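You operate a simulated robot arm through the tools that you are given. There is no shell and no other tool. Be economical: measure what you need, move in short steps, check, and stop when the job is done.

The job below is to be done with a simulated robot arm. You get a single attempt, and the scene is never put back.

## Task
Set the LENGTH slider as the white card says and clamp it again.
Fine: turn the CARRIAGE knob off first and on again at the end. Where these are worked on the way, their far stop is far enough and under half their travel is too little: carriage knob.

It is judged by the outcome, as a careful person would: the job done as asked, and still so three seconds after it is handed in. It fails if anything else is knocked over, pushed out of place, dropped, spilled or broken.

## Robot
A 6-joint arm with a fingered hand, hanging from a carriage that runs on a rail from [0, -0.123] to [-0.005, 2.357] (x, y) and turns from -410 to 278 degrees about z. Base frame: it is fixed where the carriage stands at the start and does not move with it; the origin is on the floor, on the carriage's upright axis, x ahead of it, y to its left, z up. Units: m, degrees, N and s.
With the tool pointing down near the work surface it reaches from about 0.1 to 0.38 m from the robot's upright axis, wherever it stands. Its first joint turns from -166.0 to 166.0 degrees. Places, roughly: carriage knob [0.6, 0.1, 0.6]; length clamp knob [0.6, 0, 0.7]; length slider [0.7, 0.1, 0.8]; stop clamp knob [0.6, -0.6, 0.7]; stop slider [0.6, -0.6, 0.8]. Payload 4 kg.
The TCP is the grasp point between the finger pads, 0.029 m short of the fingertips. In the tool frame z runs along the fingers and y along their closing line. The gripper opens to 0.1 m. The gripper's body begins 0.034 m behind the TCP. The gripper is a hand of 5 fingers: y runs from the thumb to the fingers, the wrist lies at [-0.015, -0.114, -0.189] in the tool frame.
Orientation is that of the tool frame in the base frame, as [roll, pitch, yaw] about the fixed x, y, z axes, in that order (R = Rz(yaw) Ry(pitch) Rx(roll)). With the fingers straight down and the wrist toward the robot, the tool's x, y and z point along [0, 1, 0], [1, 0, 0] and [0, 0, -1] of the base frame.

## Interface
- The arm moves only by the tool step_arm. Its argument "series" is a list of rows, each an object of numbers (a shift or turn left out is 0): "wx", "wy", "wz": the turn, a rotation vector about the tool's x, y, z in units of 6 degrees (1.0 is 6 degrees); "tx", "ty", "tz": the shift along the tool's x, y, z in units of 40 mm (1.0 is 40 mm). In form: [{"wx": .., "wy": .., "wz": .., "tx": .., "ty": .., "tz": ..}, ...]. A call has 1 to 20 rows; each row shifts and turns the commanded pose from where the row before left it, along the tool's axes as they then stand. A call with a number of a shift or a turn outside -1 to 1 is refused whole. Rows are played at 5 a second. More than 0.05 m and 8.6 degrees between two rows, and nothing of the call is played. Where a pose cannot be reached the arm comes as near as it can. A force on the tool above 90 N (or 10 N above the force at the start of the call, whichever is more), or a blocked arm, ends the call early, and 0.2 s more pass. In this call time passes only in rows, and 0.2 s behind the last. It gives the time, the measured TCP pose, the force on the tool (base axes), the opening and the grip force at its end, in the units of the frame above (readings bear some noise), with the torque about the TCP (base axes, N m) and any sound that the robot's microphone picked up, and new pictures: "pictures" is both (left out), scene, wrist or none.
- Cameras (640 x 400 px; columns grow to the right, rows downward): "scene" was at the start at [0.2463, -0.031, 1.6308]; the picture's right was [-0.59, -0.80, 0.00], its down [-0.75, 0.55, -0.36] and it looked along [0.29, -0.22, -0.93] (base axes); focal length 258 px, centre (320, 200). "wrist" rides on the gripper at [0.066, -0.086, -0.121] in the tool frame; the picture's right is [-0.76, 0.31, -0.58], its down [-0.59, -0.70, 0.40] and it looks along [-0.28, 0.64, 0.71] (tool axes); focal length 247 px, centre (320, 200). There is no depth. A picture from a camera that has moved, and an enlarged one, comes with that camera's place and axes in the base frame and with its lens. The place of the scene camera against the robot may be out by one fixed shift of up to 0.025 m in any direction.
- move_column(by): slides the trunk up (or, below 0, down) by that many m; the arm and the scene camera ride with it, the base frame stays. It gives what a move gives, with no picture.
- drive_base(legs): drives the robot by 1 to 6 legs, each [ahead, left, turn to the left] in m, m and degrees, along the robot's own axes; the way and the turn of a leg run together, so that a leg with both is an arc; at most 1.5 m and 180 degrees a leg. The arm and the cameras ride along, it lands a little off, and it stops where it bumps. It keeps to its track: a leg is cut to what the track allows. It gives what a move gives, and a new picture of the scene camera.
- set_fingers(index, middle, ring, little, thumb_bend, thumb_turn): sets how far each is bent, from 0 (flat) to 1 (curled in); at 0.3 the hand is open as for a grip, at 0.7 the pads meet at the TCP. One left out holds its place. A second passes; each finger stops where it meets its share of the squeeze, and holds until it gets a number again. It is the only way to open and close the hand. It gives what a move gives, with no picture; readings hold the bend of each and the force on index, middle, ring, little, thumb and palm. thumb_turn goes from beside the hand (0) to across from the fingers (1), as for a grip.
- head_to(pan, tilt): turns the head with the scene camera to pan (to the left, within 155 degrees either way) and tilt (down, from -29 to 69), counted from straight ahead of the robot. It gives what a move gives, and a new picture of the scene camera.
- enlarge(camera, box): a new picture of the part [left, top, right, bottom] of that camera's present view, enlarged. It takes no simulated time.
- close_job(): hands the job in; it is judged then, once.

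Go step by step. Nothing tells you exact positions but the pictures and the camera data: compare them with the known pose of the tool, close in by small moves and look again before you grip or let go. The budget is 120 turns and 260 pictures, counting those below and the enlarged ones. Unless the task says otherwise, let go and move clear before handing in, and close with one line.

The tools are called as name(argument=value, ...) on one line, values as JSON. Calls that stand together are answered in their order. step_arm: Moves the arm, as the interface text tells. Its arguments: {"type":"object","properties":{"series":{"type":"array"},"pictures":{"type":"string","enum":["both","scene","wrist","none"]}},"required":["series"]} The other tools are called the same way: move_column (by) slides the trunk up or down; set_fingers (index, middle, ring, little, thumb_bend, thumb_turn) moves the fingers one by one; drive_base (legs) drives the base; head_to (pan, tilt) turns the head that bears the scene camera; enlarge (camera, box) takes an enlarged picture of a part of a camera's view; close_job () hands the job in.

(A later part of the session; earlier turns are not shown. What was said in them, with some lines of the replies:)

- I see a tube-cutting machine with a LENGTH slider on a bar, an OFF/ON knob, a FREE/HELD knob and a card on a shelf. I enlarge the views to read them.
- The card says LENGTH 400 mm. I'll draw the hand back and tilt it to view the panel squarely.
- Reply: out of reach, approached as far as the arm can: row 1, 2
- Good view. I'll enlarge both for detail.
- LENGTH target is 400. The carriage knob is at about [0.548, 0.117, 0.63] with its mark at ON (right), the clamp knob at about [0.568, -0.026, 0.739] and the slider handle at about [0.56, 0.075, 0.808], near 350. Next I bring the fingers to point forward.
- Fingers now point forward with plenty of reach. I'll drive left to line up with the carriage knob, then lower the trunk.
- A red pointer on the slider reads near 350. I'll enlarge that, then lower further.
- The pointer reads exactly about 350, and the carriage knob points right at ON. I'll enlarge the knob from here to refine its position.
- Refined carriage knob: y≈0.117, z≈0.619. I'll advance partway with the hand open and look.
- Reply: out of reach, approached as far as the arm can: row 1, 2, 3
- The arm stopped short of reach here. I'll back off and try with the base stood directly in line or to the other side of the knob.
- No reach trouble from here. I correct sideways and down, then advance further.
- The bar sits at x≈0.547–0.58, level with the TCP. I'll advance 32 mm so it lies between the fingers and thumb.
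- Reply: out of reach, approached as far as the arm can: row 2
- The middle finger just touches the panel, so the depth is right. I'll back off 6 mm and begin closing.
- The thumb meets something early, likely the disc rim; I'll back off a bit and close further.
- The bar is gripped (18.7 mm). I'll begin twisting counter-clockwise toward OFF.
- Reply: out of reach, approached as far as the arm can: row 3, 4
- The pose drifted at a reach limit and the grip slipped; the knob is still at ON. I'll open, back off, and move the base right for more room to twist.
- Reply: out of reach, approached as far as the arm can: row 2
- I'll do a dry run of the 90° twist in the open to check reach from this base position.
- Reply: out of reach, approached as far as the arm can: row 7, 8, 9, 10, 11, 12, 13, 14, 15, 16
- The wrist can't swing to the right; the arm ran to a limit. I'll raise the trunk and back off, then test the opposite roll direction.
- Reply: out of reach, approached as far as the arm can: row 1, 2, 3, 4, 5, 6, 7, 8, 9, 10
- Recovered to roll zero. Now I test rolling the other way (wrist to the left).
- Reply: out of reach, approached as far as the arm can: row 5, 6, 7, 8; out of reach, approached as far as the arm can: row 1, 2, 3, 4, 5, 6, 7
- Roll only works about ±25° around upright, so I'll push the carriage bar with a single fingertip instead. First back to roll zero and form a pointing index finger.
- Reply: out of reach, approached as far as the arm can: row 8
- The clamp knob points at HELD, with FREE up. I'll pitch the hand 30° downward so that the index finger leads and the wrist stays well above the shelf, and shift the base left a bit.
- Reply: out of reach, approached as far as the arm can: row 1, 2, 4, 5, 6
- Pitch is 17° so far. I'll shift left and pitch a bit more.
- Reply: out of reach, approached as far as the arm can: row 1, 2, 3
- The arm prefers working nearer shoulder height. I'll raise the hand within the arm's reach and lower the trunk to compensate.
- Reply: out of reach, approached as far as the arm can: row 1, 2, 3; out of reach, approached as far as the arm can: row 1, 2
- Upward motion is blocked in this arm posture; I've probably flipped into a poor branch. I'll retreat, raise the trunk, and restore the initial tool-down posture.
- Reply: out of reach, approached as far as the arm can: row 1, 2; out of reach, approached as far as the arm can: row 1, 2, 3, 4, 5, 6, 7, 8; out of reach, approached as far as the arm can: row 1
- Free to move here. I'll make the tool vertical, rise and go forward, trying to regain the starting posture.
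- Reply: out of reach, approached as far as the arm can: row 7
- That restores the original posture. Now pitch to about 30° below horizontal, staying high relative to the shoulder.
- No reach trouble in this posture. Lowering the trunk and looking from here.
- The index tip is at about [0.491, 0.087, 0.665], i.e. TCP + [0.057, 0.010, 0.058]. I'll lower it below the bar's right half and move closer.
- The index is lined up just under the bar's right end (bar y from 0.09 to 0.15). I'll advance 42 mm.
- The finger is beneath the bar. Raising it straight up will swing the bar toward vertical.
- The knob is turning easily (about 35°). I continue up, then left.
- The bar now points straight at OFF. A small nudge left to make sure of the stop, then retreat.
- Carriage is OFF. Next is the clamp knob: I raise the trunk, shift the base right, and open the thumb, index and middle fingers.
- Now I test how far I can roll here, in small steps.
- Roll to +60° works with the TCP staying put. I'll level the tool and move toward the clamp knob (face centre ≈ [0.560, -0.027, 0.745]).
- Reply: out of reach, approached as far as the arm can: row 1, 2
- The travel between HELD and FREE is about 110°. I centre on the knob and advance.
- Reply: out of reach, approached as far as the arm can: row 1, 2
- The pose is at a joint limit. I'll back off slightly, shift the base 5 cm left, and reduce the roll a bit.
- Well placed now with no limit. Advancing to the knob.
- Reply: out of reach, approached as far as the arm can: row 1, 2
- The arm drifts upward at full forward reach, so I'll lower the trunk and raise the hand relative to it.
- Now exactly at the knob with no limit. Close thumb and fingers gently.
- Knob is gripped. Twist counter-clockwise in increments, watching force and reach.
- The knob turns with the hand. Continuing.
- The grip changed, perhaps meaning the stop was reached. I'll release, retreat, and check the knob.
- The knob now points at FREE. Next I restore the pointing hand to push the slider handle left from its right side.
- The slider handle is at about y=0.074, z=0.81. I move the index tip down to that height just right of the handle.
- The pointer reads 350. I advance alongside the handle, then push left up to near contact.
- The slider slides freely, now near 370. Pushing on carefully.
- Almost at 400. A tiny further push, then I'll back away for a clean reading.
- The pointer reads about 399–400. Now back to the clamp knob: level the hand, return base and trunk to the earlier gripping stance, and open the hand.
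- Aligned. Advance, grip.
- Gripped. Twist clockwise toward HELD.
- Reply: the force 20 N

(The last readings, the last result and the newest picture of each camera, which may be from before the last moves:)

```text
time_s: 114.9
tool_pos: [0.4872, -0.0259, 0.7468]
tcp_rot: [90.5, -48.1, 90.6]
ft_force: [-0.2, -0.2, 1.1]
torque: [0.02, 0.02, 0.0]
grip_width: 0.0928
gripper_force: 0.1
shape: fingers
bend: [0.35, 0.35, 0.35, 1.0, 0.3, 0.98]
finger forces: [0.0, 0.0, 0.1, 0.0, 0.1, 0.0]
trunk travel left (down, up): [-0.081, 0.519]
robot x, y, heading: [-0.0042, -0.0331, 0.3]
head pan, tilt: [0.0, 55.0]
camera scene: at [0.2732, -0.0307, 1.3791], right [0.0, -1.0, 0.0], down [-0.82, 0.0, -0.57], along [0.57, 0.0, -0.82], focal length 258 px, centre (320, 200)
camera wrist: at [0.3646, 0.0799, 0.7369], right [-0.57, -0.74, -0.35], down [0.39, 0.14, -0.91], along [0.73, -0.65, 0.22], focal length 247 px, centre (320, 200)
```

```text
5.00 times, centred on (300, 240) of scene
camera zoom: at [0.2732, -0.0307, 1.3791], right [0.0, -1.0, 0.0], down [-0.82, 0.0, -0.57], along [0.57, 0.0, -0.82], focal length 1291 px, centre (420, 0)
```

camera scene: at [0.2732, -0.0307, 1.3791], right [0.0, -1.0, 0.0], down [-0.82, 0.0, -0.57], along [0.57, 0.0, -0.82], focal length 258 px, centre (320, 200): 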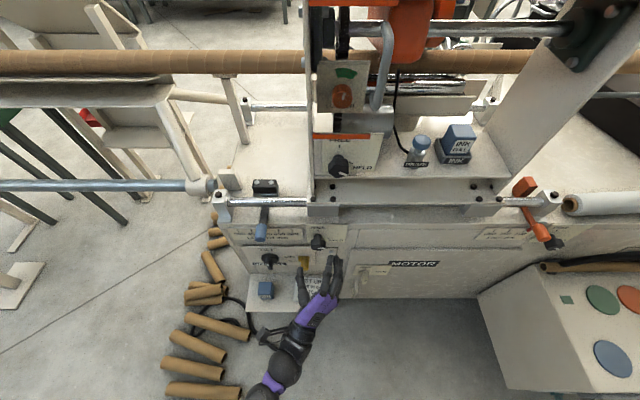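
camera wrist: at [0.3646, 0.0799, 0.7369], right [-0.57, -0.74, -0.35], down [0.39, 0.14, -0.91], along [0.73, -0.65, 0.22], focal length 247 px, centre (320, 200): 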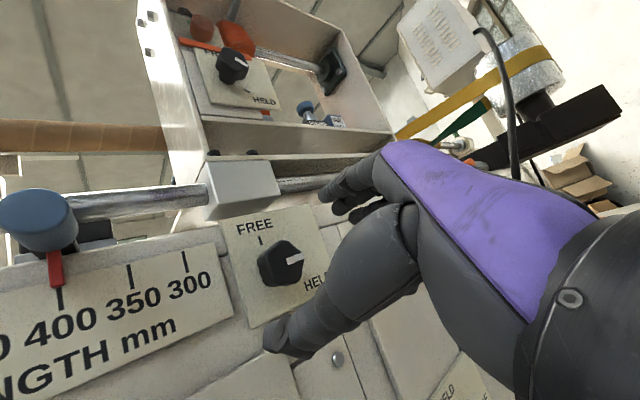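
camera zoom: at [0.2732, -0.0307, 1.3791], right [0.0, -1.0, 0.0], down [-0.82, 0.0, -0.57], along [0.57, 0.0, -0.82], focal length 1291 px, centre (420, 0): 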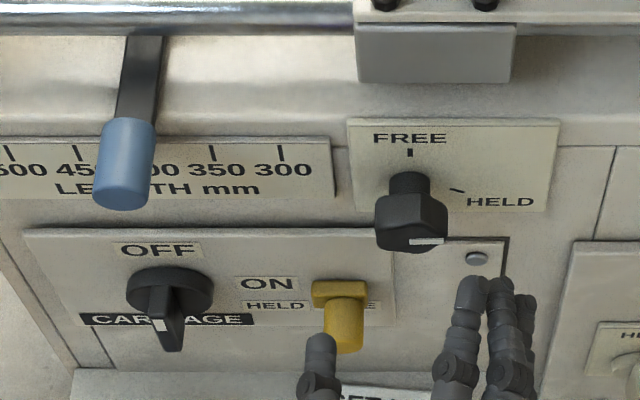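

The knob is at about 84°, not yet the full HELD (about 110°). I'll roll back, regrip and turn the remainder.

step_arm(series=[{"wz": -1}, {"wz": -1}, {"wz": -1}, {"wz": -1}, {"wz": -1}, {"wz": -1}, {"tz": 0.8}, {"tz": 0.8}], pictures="none")

set_fingers(index=0.7, middle=0.7, ring=0.7, thumb_bend=0.7)

step_arm(series=[{"wz": 1}, {"wz": 1}, {"wz": 1}, {"wz": 1}], pictures="none")

step_arm(series=[{"wz": 1}, {"wz": 1}], pictures="wrist")

```text
time_s: 116.7
tool_pos: [0.553, -0.0245, 0.7431]
tcp_rot: [90.4, -12.2, 90.9]
ft_force: [0.3, 0.2, 0.8]
torque: [-0.03, 0.02, 0.04]
grip_width: 0.0928
gripper_force: 0.6
shape: fingers
bend: [0.35, 0.35, 0.35, 1.0, 0.3, 0.98]
finger forces: [0.0, 0.0, 0.0, 0.1, 0.2, 0.0]
trunk travel left (down, up): [-0.081, 0.519]
robot x, y, heading: [0.0027, -0.0316, 0.2]
head pan, tilt: [0.0, 55.0]
```

```text
time_s: 117.7
tool_pos: [0.553, -0.0239, 0.7464]
tcp_rot: [90.1, -12.0, 91.1]
ft_force: [-9.3, -1.1, 14.6]
torque: [-0.12, -0.47, -0.13]
grip_width: 0.0234
gripper_force: 15.8
shape: fingers
bend: [0.61, 0.63, 0.7, 1.0, 0.65, 0.97]
finger forces: [10.1, 16.0, 0.0, 0.0, 5.9, 0.0]
trunk travel left (down, up): [-0.081, 0.519]
robot x, y, heading: [-0.0001, -0.0303, 0.2]
head pan, tilt: [0.0, 55.0]
```

```text
time_s: 118.7
tool_pos: [0.5512, -0.0246, 0.7459]
tcp_rot: [90.1, -36.0, 91.0]
ft_force: [-5.5, -4.2, 14.8]
torque: [-0.07, -0.4, -0.12]
grip_width: 0.0234
gripper_force: 16.8
shape: fingers
bend: [0.6, 0.62, 0.7, 1.0, 0.65, 0.96]
finger forces: [11.5, 15.1, 0.0, 0.0, 6.1, 0.0]
trunk travel left (down, up): [-0.081, 0.519]
robot x, y, heading: [-0.0006, -0.0349, -0.1]
head pan, tilt: [0.0, 55.0]
```

```text
time_s: 119.3
tool_pos: [0.5528, -0.0242, 0.7458]
tcp_rot: [90.2, -48.0, 90.8]
ft_force: [-6.8, -2.9, 17.6]
torque: [-0.25, -0.42, -0.34]
grip_width: 0.0232
gripper_force: 19.2
shape: fingers
bend: [0.6, 0.62, 0.7, 1.0, 0.65, 0.97]
finger forces: [13.4, 18.6, 0.0, 0.0, 6.2, 0.1]
trunk travel left (down, up): [-0.081, 0.519]
robot x, y, heading: [0.0015, -0.0365, 0.2]
head pan, tilt: [0.0, 55.0]
camera wrist: at [0.4303, 0.0809, 0.7373], right [-0.56, -0.74, -0.36], down [0.4, 0.14, -0.91], along [0.72, -0.65, 0.22], focal length 247 px, centre (320, 200)
```

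wrist: 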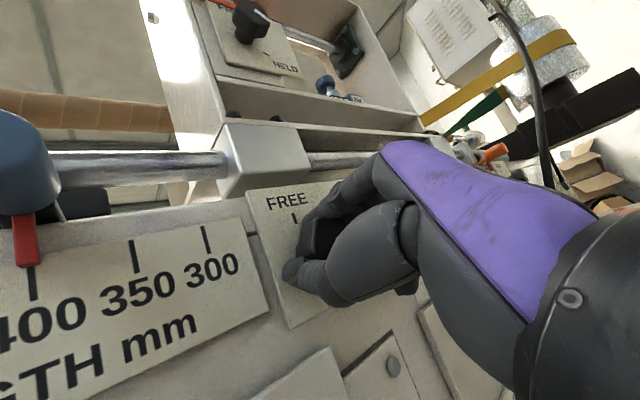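

Torque rose at the end, suggesting the stop. Release, retreat and check.

set_fingers(index=0.35, middle=0.35, ring=0.35, thumb_bend=0.3)

step_arm(series=[{"tz": -0.8}, {"tz": -0.8}, {"tz": -0.8}])

enlarge(camera="wrist", box=[180, 150, 380, 350])

enlarge(camera="scene", box=[250, 200, 350, 280])

```text
time_s: 120.3
tool_pos: [0.5518, -0.024, 0.7453]
tcp_rot: [90.4, -48.0, 90.6]
ft_force: [-0.1, 0.4, -0.3]
torque: [0.0, -0.03, -0.01]
grip_width: 0.0926
gripper_force: 0.0
shape: fingers
bend: [0.35, 0.35, 0.35, 1.0, 0.3, 0.98]
finger forces: [0.1, 0.0, 0.0, 0.1, 0.1, 0.0]
trunk travel left (down, up): [-0.081, 0.519]
robot x, y, heading: [-0.0019, -0.0326, 0.3]
head pan, tilt: [0.0, 55.0]
```

```text
time_s: 121.1
tool_pos: [0.4524, -0.0259, 0.7471]
tcp_rot: [90.4, -48.1, 90.7]
ft_force: [-0.5, -0.2, -0.1]
torque: [0.04, 0.04, 0.0]
grip_width: 0.0925
gripper_force: 0.0
shape: fingers
bend: [0.35, 0.35, 0.35, 1.0, 0.3, 0.98]
finger forces: [0.0, 0.0, 0.1, 0.1, 0.0, 0.1]
trunk travel left (down, up): [-0.081, 0.519]
robot x, y, heading: [0.0018, -0.0288, 0.1]
head pan, tilt: [0.0, 55.0]
camera scene: at [0.273, -0.0308, 1.379], right [0.0, -1.0, 0.0], down [-0.82, 0.0, -0.57], along [0.57, 0.0, -0.82], focal length 258 px, centre (320, 200)
camera wrist: at [0.3313, 0.0796, 0.7373], right [-0.57, -0.74, -0.35], down [0.39, 0.13, -0.91], along [0.73, -0.65, 0.22], focal length 247 px, centre (320, 200)
```

scene: 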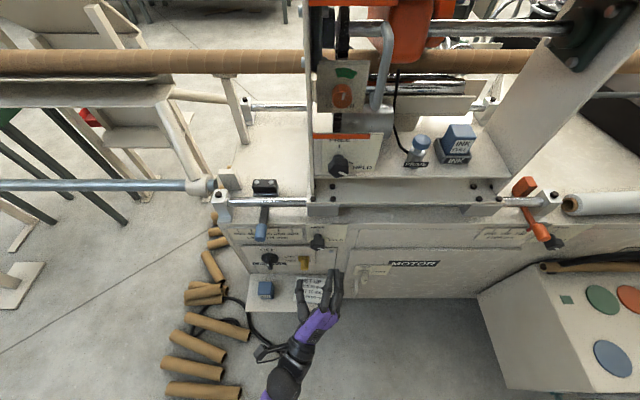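
wrist: 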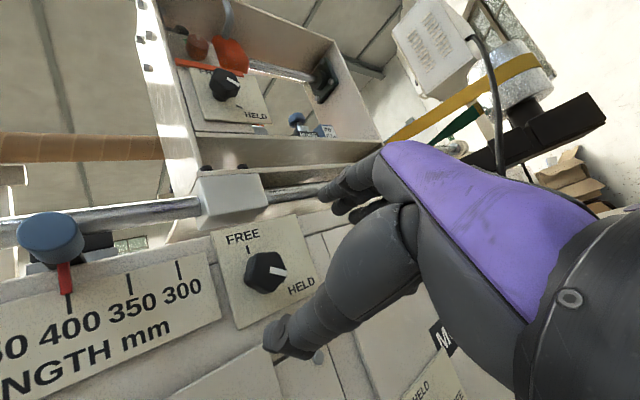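

```text
2.00 times, centred on (280, 250) of wrist
camera zoom: at [0.3313, 0.0796, 0.7373], right [-0.57, -0.74, -0.35], down [0.39, 0.13, -0.91], along [0.73, -0.65, 0.22], focal length 494 px, centre (400, 100)
```

zoom: 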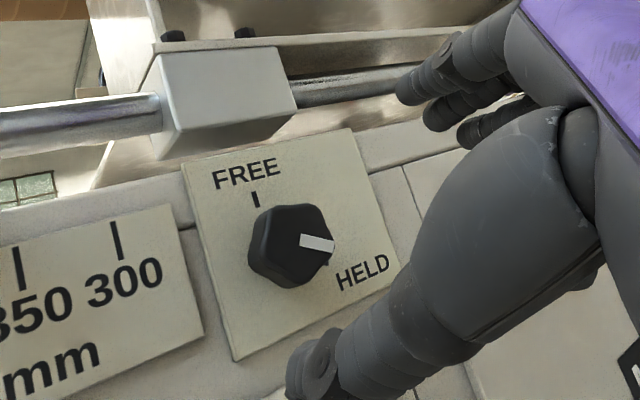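

```text
5.00 times, centred on (300, 240) of scene
camera zoom: at [0.273, -0.0308, 1.379], right [0.0, -1.0, 0.0], down [-0.82, 0.0, -0.57], along [0.57, 0.0, -0.82], focal length 1291 px, centre (420, 0)
```

zoom: 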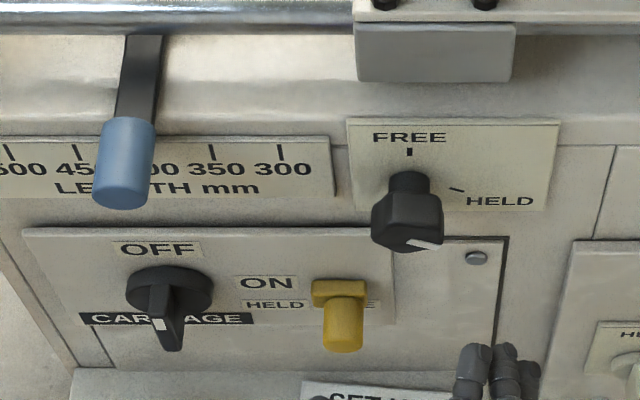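

The clamp is back at HELD and the pointer is on 400. Finally the carriage knob: pointing hand again, to push the bar's top end to the right from its left side.

step_arm(series=[{"wz": -1}, {"wz": -1}, {"wz": -1}, {"wz": -1}, {"wz": -1}, {"wz": -1}, {"wz": -1}, {"wz": -1}], pictures="none")

set_fingers(index=0.2, middle=1, ring=1, little=1, thumb_bend=0.9)

drive_base(legs=[[0, 0.107, 0]])

step_arm(series=[{"wx": 1}, {"wx": 1}, {"wx": 1}, {"wx": 1}, {"wx": 1}], pictures="none")

move_column(by=-0.067)

step_arm(series=[{"tx": 0.9}, {"tx": 0.8}, {"ty": -0.6, "tz": 0.35}])

```text
time_s: 122.9
tool_pos: [0.4564, -0.0254, 0.7464]
tcp_rot: [90.2, 0.2, 90.9]
ft_force: [0.4, 0.0, 0.0]
torque: [0.0, 0.0, -0.01]
grip_width: 0.0923
gripper_force: 0.1
shape: fingers
bend: [0.35, 0.35, 0.35, 1.0, 0.3, 0.98]
finger forces: [0.0, 0.0, 0.0, 0.1, 0.0, 0.1]
trunk travel left (down, up): [-0.081, 0.519]
robot x, y, heading: [0.0006, -0.0323, -0.0]
head pan, tilt: [0.0, 55.0]
```

```text
time_s: 123.9
tool_pos: [0.4562, -0.0245, 0.7451]
tcp_rot: [90.2, 0.0, 91.2]
ft_force: [0.5, 0.5, -0.6]
torque: [-0.01, -0.02, -0.01]
grip_width: 0.0333
gripper_force: 0.1
shape: fingers
bend: [0.2, 0.99, 0.99, 1.0, 0.9, 0.98]
finger forces: [0.1, 0.0, 0.0, 0.0, 0.1, 0.0]
trunk travel left (down, up): [-0.081, 0.519]
robot x, y, heading: [-0.0031, -0.0347, 0.1]
head pan, tilt: [0.0, 55.0]
```

```text
time_s: 125.0
tool_pos: [0.4568, 0.082, 0.746]
tcp_rot: [90.2, 0.0, 91.2]
ft_force: [1.0, 0.2, 0.2]
torque: [0.01, 0.02, 0.01]
grip_width: 0.0331
gripper_force: 0.1
shape: fingers
bend: [0.2, 0.99, 0.99, 1.0, 0.9, 0.98]
finger forces: [0.0, 0.0, 0.0, 0.0, 0.1, 0.0]
trunk travel left (down, up): [-0.081, 0.519]
robot x, y, heading: [0.0013, 0.0716, 0.5]
head pan, tilt: [0.0, 55.0]
camera scene: at [0.2734, 0.0744, 1.3793], right [0.0, -1.0, 0.0], down [-0.82, 0.0, -0.57], along [0.57, 0.0, -0.82], focal length 258 px, centre (320, 200)
```

scene: 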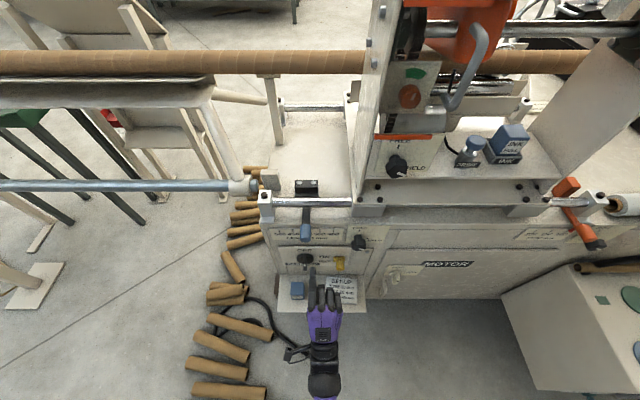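

```text
time_s: 126.2
tool_pos: [0.4564, 0.0783, 0.7461]
tcp_rot: [120.2, 0.0, 91.0]
ft_force: [-0.1, -0.1, 1.3]
torque: [-0.03, -0.01, 0.02]
grip_width: 0.0332
gripper_force: 0.1
shape: fingers
bend: [0.2, 0.99, 0.99, 1.0, 0.9, 0.98]
finger forces: [0.0, 0.0, 0.1, 0.0, 0.1, 0.0]
trunk travel left (down, up): [-0.081, 0.519]
robot x, y, heading: [-0.0011, 0.0683, -0.0]
head pan, tilt: [0.0, 55.0]
```

```text
time_s: 127.3
tool_pos: [0.4561, 0.0791, 0.6778]
tcp_rot: [120.3, 0.0, 91.1]
ft_force: [-0.3, -0.1, 0.2]
torque: [-0.02, -0.01, -0.01]
grip_width: 0.0331
gripper_force: 0.2
shape: fingers
bend: [0.2, 0.99, 0.99, 1.0, 0.9, 0.98]
finger forces: [0.0, 0.0, 0.1, 0.0, 0.1, 0.1]
trunk travel left (down, up): [-0.014, 0.586]
robot x, y, heading: [-0.0029, 0.073, 0.2]
head pan, tilt: [0.0, 55.0]
```

```text
time_s: 128.1
tool_pos: [0.4568, 0.1493, 0.651]
tcp_rot: [120.2, 0.0, 91.0]
ft_force: [0.1, 0.3, -0.1]
torque: [0.02, 0.02, 0.04]
grip_width: 0.0333
gripper_force: 0.1
shape: fingers
bend: [0.2, 0.99, 0.99, 1.0, 0.9, 0.98]
finger forces: [0.0, 0.0, 0.1, 0.2, 0.0, 0.0]
trunk travel left (down, up): [-0.014, 0.586]
robot x, y, heading: [0.0003, 0.0716, 0.2]
head pan, tilt: [0.0, 55.0]
camera scene: at [0.2733, 0.0736, 1.3123], right [0.0, -1.0, 0.0], down [-0.82, 0.0, -0.57], along [0.57, 0.0, -0.82], focal length 258 px, centre (320, 200)
camera wrist: at [0.3079, 0.2101, 0.6374], right [-0.33, -0.76, 0.56], down [0.0, -0.59, -0.81], along [0.94, -0.27, 0.2], focal length 247 px, centre (320, 200)
```

scene: 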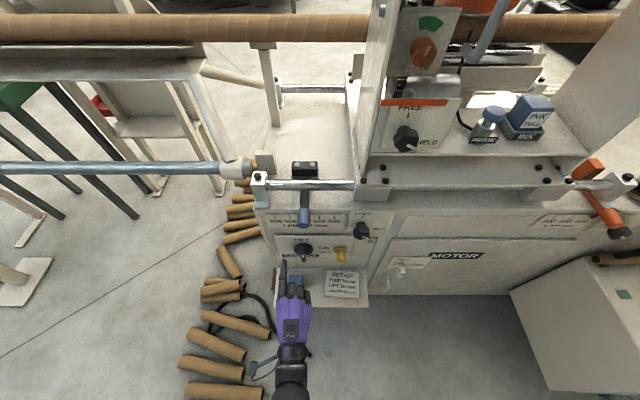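
wrist: 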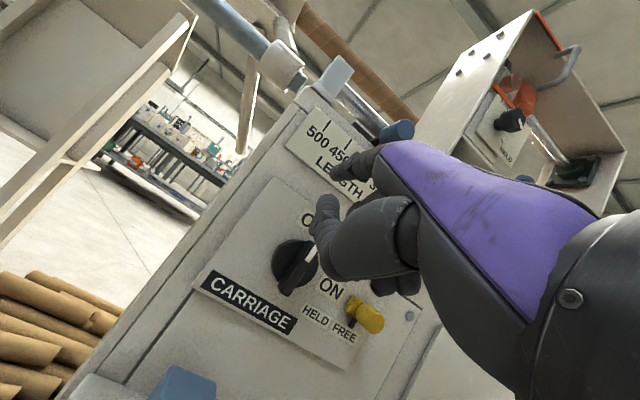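

step_arm(series=[{"ty": -0.68, "tz": 0.39}, {"ty": -0.68, "tz": 0.39}, {"ty": 0.375, "tz": 0.65}])

enlarge(camera="wrist", box=[220, 80, 420, 280])

enlarge(camera="scene", box=[250, 200, 370, 320])

```text
time_s: 128.9
tool_pos: [0.4887, 0.1496, 0.5891]
tcp_rot: [120.1, 0.0, 91.0]
ft_force: [0.0, 0.1, 0.3]
torque: [-0.03, 0.0, 0.0]
grip_width: 0.0331
gripper_force: 0.0
shape: fingers
bend: [0.2, 0.99, 0.99, 1.0, 0.9, 0.98]
finger forces: [0.1, 0.0, 0.0, 0.0, 0.0, 0.0]
trunk travel left (down, up): [-0.014, 0.586]
robot x, y, heading: [0.0022, 0.0744, 0.1]
head pan, tilt: [0.0, 55.0]
camera scene: at [0.2745, 0.074, 1.3126], right [0.0, -1.0, 0.0], down [-0.82, 0.0, -0.57], along [0.57, 0.0, -0.82], focal length 258 px, centre (320, 200)
camera wrist: at [0.3402, 0.2114, 0.5744], right [-0.33, -0.76, 0.55], down [0.0, -0.59, -0.81], along [0.94, -0.27, 0.2], focal length 247 px, centre (320, 200)
```

scene: 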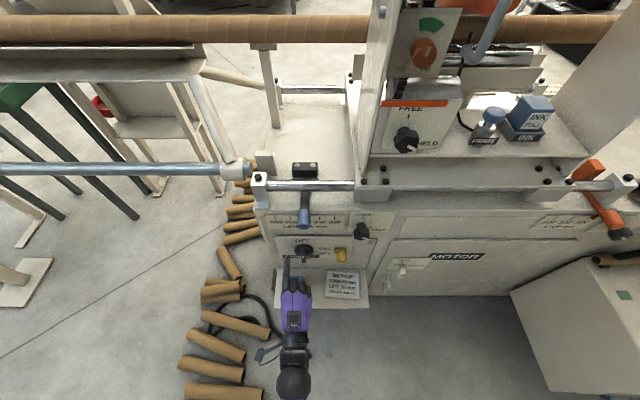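
wrist: 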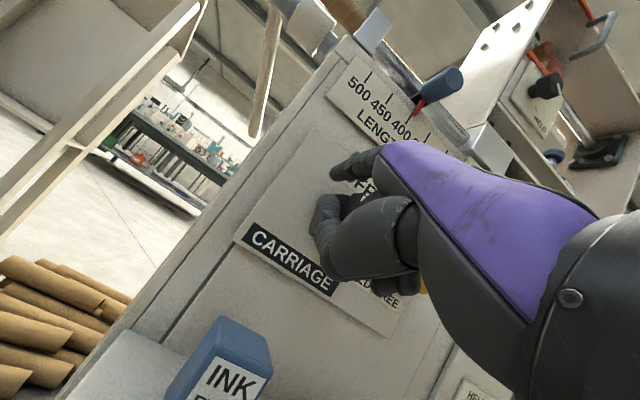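

```text
2.00 times, centred on (320, 180) of wrist
camera zoom: at [0.3402, 0.2114, 0.5744], right [-0.33, -0.76, 0.55], down [0.0, -0.59, -0.81], along [0.94, -0.27, 0.2], focal length 494 px, centre (320, 240)
```

zoom: 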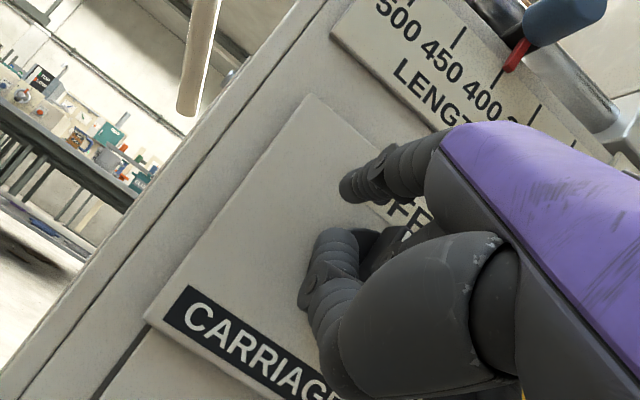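

```text
3.33 times, centred on (310, 260) of scene
camera zoom: at [0.2745, 0.074, 1.3126], right [0.0, -1.0, 0.0], down [-0.82, 0.0, -0.57], along [0.57, 0.0, -0.82], focal length 861 px, centre (353, 0)
```

zoom: 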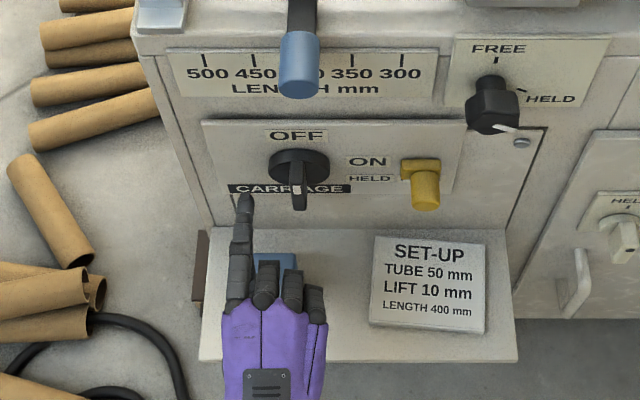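

set_fingers(thumb_bend=1, index=0.12)

step_arm(series=[{"ty": 0.28, "tz": 0.49}])

enlarge(camera="wrist", box=[220, 80, 420, 280])

enlarge(camera="scene", box=[250, 200, 370, 320])

```text
time_s: 129.9
tool_pos: [0.4858, 0.1487, 0.5877]
tcp_rot: [120.3, 0.0, 91.1]
ft_force: [0.3, 0.6, 0.8]
torque: [0.01, 0.01, 0.0]
grip_width: 0.0372
gripper_force: 0.0
shape: fingers
bend: [0.12, 1.0, 0.99, 1.0, 1.0, 0.97]
finger forces: [0.0, 0.0, 0.1, 0.1, 0.0, 0.0]
trunk travel left (down, up): [-0.014, 0.586]
robot x, y, heading: [-0.0003, 0.0716, 0.2]
head pan, tilt: [0.0, 55.0]
```

```text
time_s: 130.3
tool_pos: [0.5103, 0.148, 0.5889]
tcp_rot: [120.1, 0.0, 91.0]
ft_force: [-1.1, 0.3, -0.3]
torque: [0.0, 0.01, -0.02]
grip_width: 0.037
gripper_force: 0.0
shape: fingers
bend: [0.12, 1.0, 0.99, 1.0, 1.0, 0.97]
finger forces: [0.0, 0.1, 0.0, 0.0, 0.0, 0.0]
trunk travel left (down, up): [-0.014, 0.586]
robot x, y, heading: [0.0011, 0.0731, 0.1]
head pan, tilt: [0.0, 55.0]
camera scene: at [0.2743, 0.0739, 1.3125], right [0.0, -1.0, 0.0], down [-0.82, 0.0, -0.57], along [0.57, 0.0, -0.82], focal length 258 px, centre (320, 200)
camera wrist: at [0.3614, 0.2105, 0.5741], right [-0.33, -0.76, 0.56], down [0.0, -0.59, -0.81], along [0.94, -0.27, 0.2], focal length 247 px, centre (320, 200)
```

scene: 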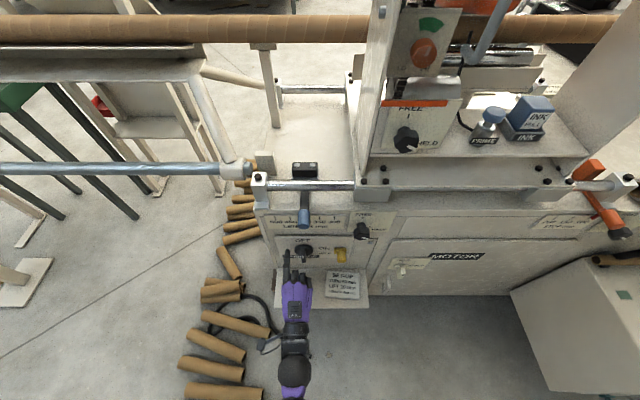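
wrist: 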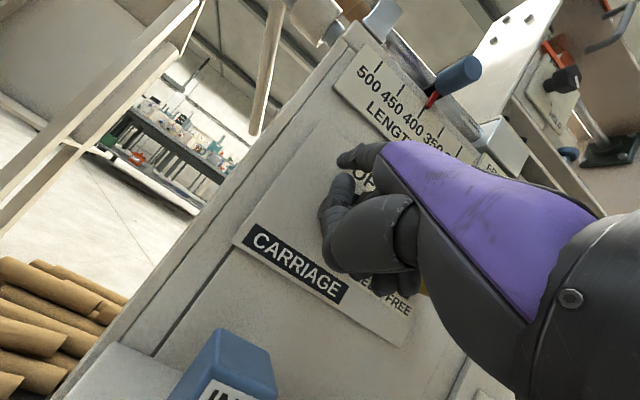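

```text
2.00 times, centred on (320, 180) of wrist
camera zoom: at [0.3614, 0.2105, 0.5741], right [-0.33, -0.76, 0.56], down [0.0, -0.59, -0.81], along [0.94, -0.27, 0.2], focal length 494 px, centre (320, 240)
```

zoom: 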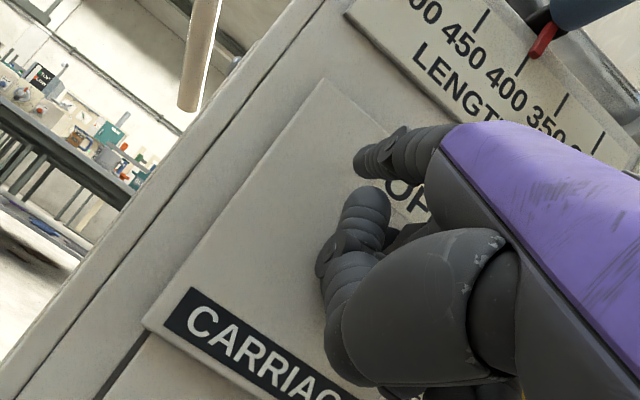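

```text
3.33 times, centred on (310, 260) of scene
camera zoom: at [0.2743, 0.0739, 1.3125], right [0.0, -1.0, 0.0], down [-0.82, 0.0, -0.57], along [0.57, 0.0, -0.82], focal length 861 px, centre (353, 0)
```

zoom: 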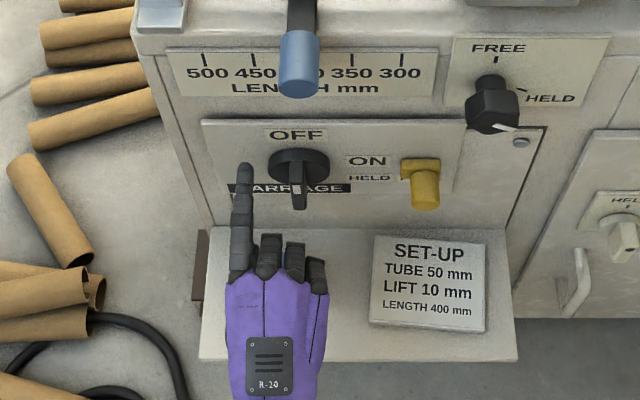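

The tip is at about [0.564, 0.16, 0.656]; I lower it 12 mm, then sweep right against the bar's top end.

step_arm(series=[{"ty": -0.2, "tz": 0.26}, {"tx": -0.4}, {"tx": -0.4}, {"tx": -0.2}])

enlarge(camera="scene", box=[250, 200, 370, 320])

enlarge(camera="wrist", box=[220, 80, 420, 280])

```text
time_s: 131.3
tool_pos: [0.5124, 0.1086, 0.5746]
tcp_rot: [120.2, 0.0, 91.1]
ft_force: [-2.3, 4.0, 0.5]
torque: [-0.24, -0.13, 0.16]
grip_width: 0.0374
gripper_force: 2.3
shape: fingers
bend: [0.12, 1.0, 0.99, 1.0, 1.0, 0.97]
finger forces: [4.2, 0.0, 0.1, 0.0, 0.0, 0.1]
trunk travel left (down, up): [-0.014, 0.586]
robot x, y, heading: [-0.0007, 0.0724, 0.2]
head pan, tilt: [0.0, 55.0]
camera scene: at [0.2731, 0.0744, 1.3122], right [0.0, -1.0, 0.0], down [-0.82, 0.0, -0.57], along [0.57, 0.0, -0.82], focal length 258 px, centre (320, 200)
camera wrist: at [0.3647, 0.1709, 0.5608], right [-0.33, -0.76, 0.56], down [0.0, -0.59, -0.81], along [0.94, -0.26, 0.2], focal length 247 px, centre (320, 200)
```

scene: 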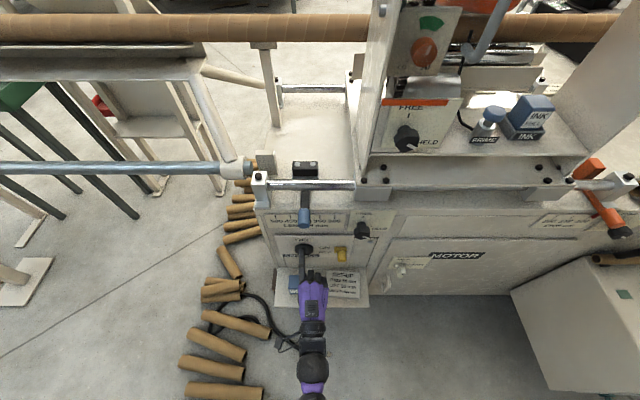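
wrist: 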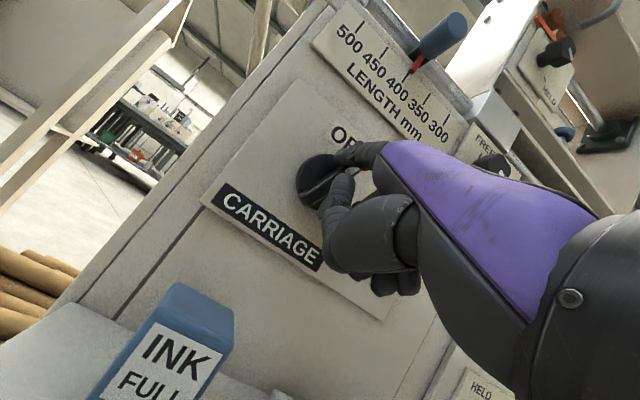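

```text
3.33 times, centred on (310, 260) of scene
camera zoom: at [0.2731, 0.0744, 1.3122], right [0.0, -1.0, 0.0], down [-0.82, 0.0, -0.57], along [0.57, 0.0, -0.82], focal length 861 px, centre (353, 0)
```

zoom: 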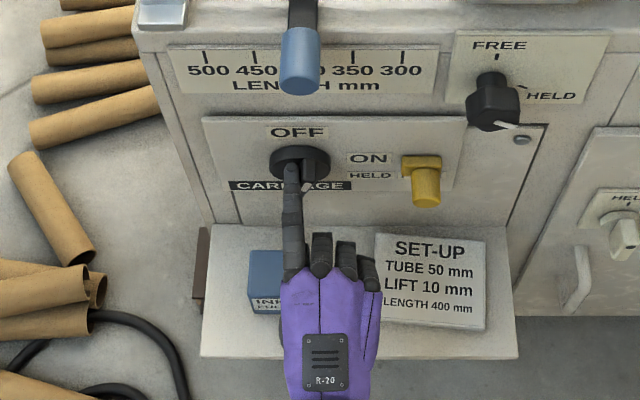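

```text
2.00 times, centred on (320, 180) of wrist
camera zoom: at [0.3647, 0.1709, 0.5608], right [-0.33, -0.76, 0.56], down [0.0, -0.59, -0.81], along [0.94, -0.26, 0.2], focal length 494 px, centre (320, 240)
```

zoom: 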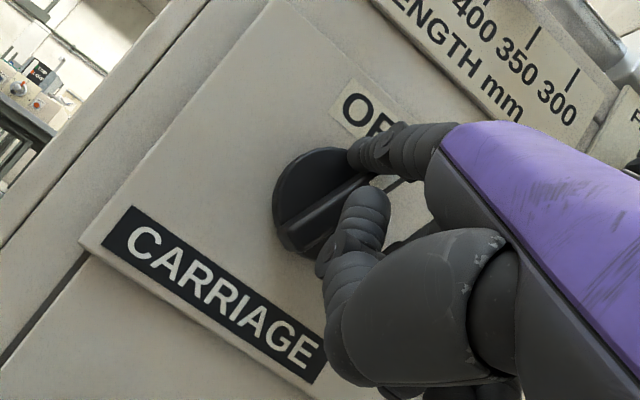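

The bar is turning; continue to the right.

step_arm(series=[{"tx": -0.25}, {"tx": -0.25}], pictures="none")

enlarge(camera="wrist", box=[220, 80, 420, 280])

enlarge(camera="scene", box=[270, 210, 350, 290])

```text
time_s: 131.9
tool_pos: [0.5133, 0.0877, 0.5755]
tcp_rot: [120.2, 0.1, 90.9]
ft_force: [0.8, -0.4, 0.1]
torque: [-0.01, 0.0, -0.02]
grip_width: 0.0374
gripper_force: 0.0
shape: fingers
bend: [0.12, 1.0, 0.99, 1.0, 1.0, 0.97]
finger forces: [0.0, 0.0, 0.0, 0.0, 0.0, 0.0]
trunk travel left (down, up): [-0.014, 0.586]
robot x, y, heading: [-0.001, 0.0706, 0.3]
head pan, tilt: [0.0, 55.0]
```

```text
2.00 times, centred on (320, 180) of wrist
camera zoom: at [0.3648, 0.1506, 0.561], right [-0.33, -0.76, 0.56], down [0.0, -0.59, -0.81], along [0.94, -0.27, 0.2], focal length 494 px, centre (320, 240)
```

zoom: 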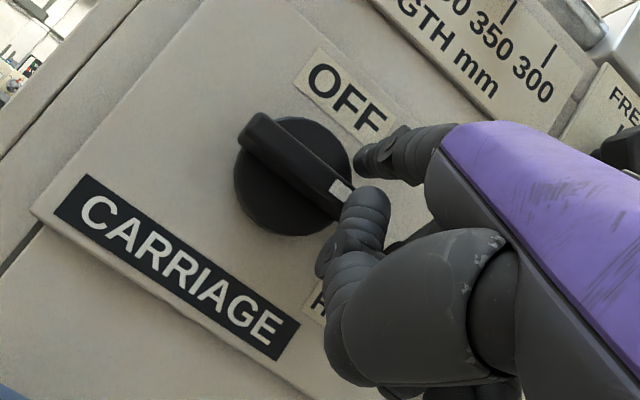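

```text
5.00 times, centred on (310, 250) of scene
camera zoom: at [0.2733, 0.0737, 1.3122], right [0.0, -1.0, 0.0], down [-0.82, 0.0, -0.57], along [0.57, 0.0, -0.82], focal length 1291 px, centre (370, -50)
```

zoom: 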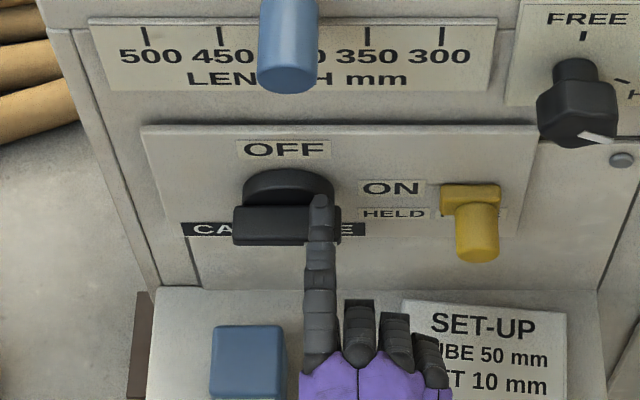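

The bar has snapped over to ON. I'll press its right end down lightly to be sure it is at its stop, then retreat.

step_arm(series=[{"ty": -0.13, "tz": 0.075}, {"ty": -0.13, "tz": 0.075}], pictures="none")

step_arm(series=[{"ty": 0.3, "tz": -0.17}, {"ty": -0.496, "tz": -0.868}, {"ty": -0.496, "tz": -0.868}, {"ty": -0.496, "tz": -0.868}])

enlarge(camera="wrist", box=[160, 60, 380, 260])

enlarge(camera="scene", box=[250, 190, 390, 310])

```text
time_s: 132.5
tool_pos: [0.5139, 0.088, 0.5632]
tcp_rot: [120.1, 0.0, 91.1]
ft_force: [-0.9, 0.3, 3.7]
torque: [0.04, -0.14, 0.01]
grip_width: 0.0388
gripper_force: 1.5
shape: fingers
bend: [0.11, 1.0, 0.99, 1.0, 1.0, 0.97]
finger forces: [2.9, 0.0, 0.0, 0.0, 0.1, 0.0]
trunk travel left (down, up): [-0.014, 0.586]
robot x, y, heading: [-0.0025, 0.0672, 0.3]
head pan, tilt: [0.0, 55.0]
```

```text
time_s: 133.5
tool_pos: [0.3904, 0.0862, 0.5759]
tcp_rot: [120.3, 0.0, 91.0]
ft_force: [-1.3, -0.2, 0.1]
torque: [-0.01, -0.01, -0.04]
grip_width: 0.037
gripper_force: 0.0
shape: fingers
bend: [0.12, 1.0, 0.99, 1.0, 1.0, 0.97]
finger forces: [0.0, 0.0, 0.0, 0.0, 0.0, 0.1]
trunk travel left (down, up): [-0.014, 0.586]
robot x, y, heading: [0.0003, 0.0719, 0.1]
head pan, tilt: [0.0, 55.0]
camera scene: at [0.2721, 0.0739, 1.3119], right [0.0, -1.0, 0.0], down [-0.82, 0.0, -0.57], along [0.57, 0.0, -0.82], focal length 258 px, centre (320, 200)
camera wrist: at [0.2416, 0.148, 0.5623], right [-0.33, -0.76, 0.56], down [0.0, -0.59, -0.81], along [0.94, -0.27, 0.19], focal length 247 px, centre (320, 200)
```

scene: 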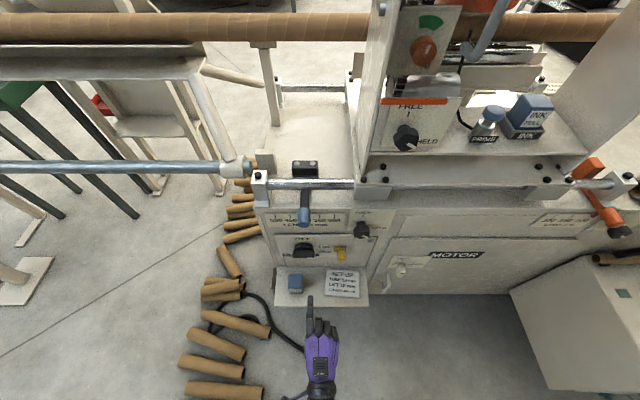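
wrist: 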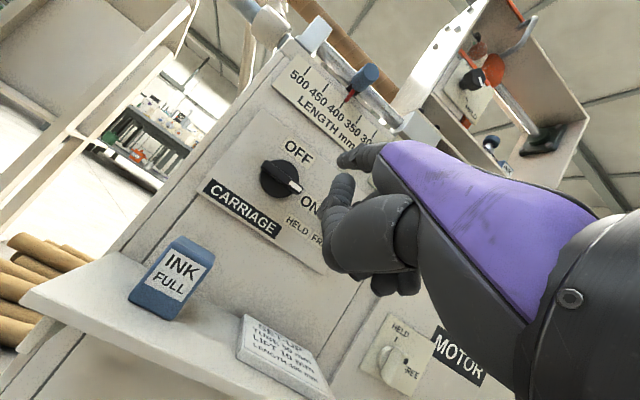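

```text
2.00 times, centred on (270, 160) of wrist
camera zoom: at [0.2416, 0.148, 0.5623], right [-0.33, -0.76, 0.56], down [0.0, -0.59, -0.81], along [0.94, -0.27, 0.19], focal length 494 px, centre (420, 280)
```

zoom: 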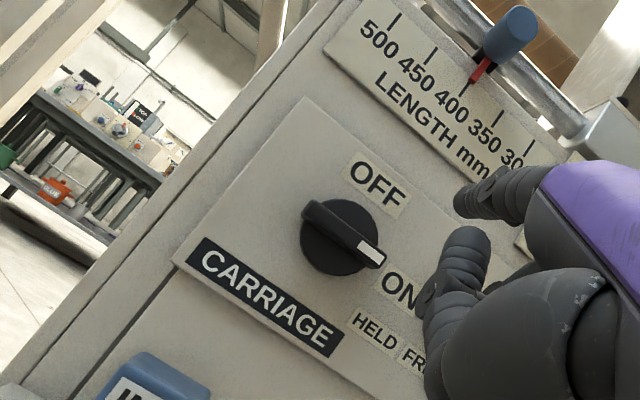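

```text
3.33 times, centred on (320, 250) of scene
camera zoom: at [0.2721, 0.0739, 1.3119], right [0.0, -1.0, 0.0], down [-0.82, 0.0, -0.57], along [0.57, 0.0, -0.82], focal length 861 px, centre (320, 33)
```

zoom: 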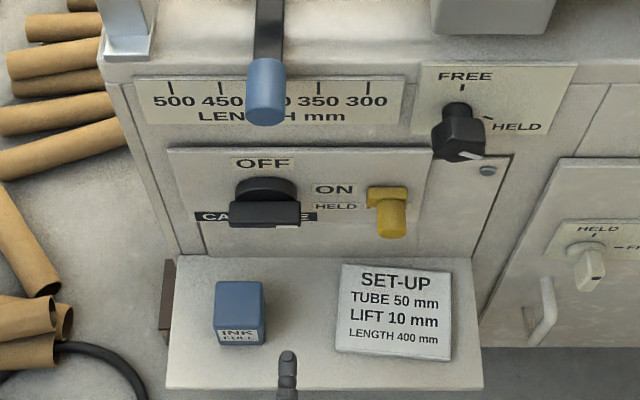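

Carriage is ON, clamp at HELD. One last zoom on the pointer.

enlarge(camera="wrist", box=[325, 70, 385, 120])

```text
8.00 times, centred on (355, 95) of wrist
camera zoom: at [0.2416, 0.148, 0.5623], right [-0.33, -0.76, 0.56], down [0.0, -0.59, -0.81], along [0.94, -0.27, 0.19], focal length 1976 px, centre (40, 1040)
```

zoom: 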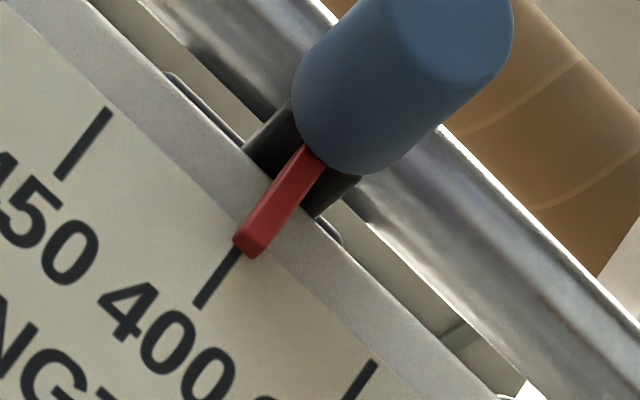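

The pointer is on the 400 mark, the clamp is HELD, the carriage is ON, and the hand is clear. I'm handing in.

close_job()

```text
The job is handed in.
```

The LENGTH slider is set to 400 mm as the card says. I put its pointer at about 399–400 on the scale and clamped it back at HELD. I turned the CARRIAGE knob OFF first and back ON at the end. The hand is clear of the machine, and I saw nothing knocked over or moved.
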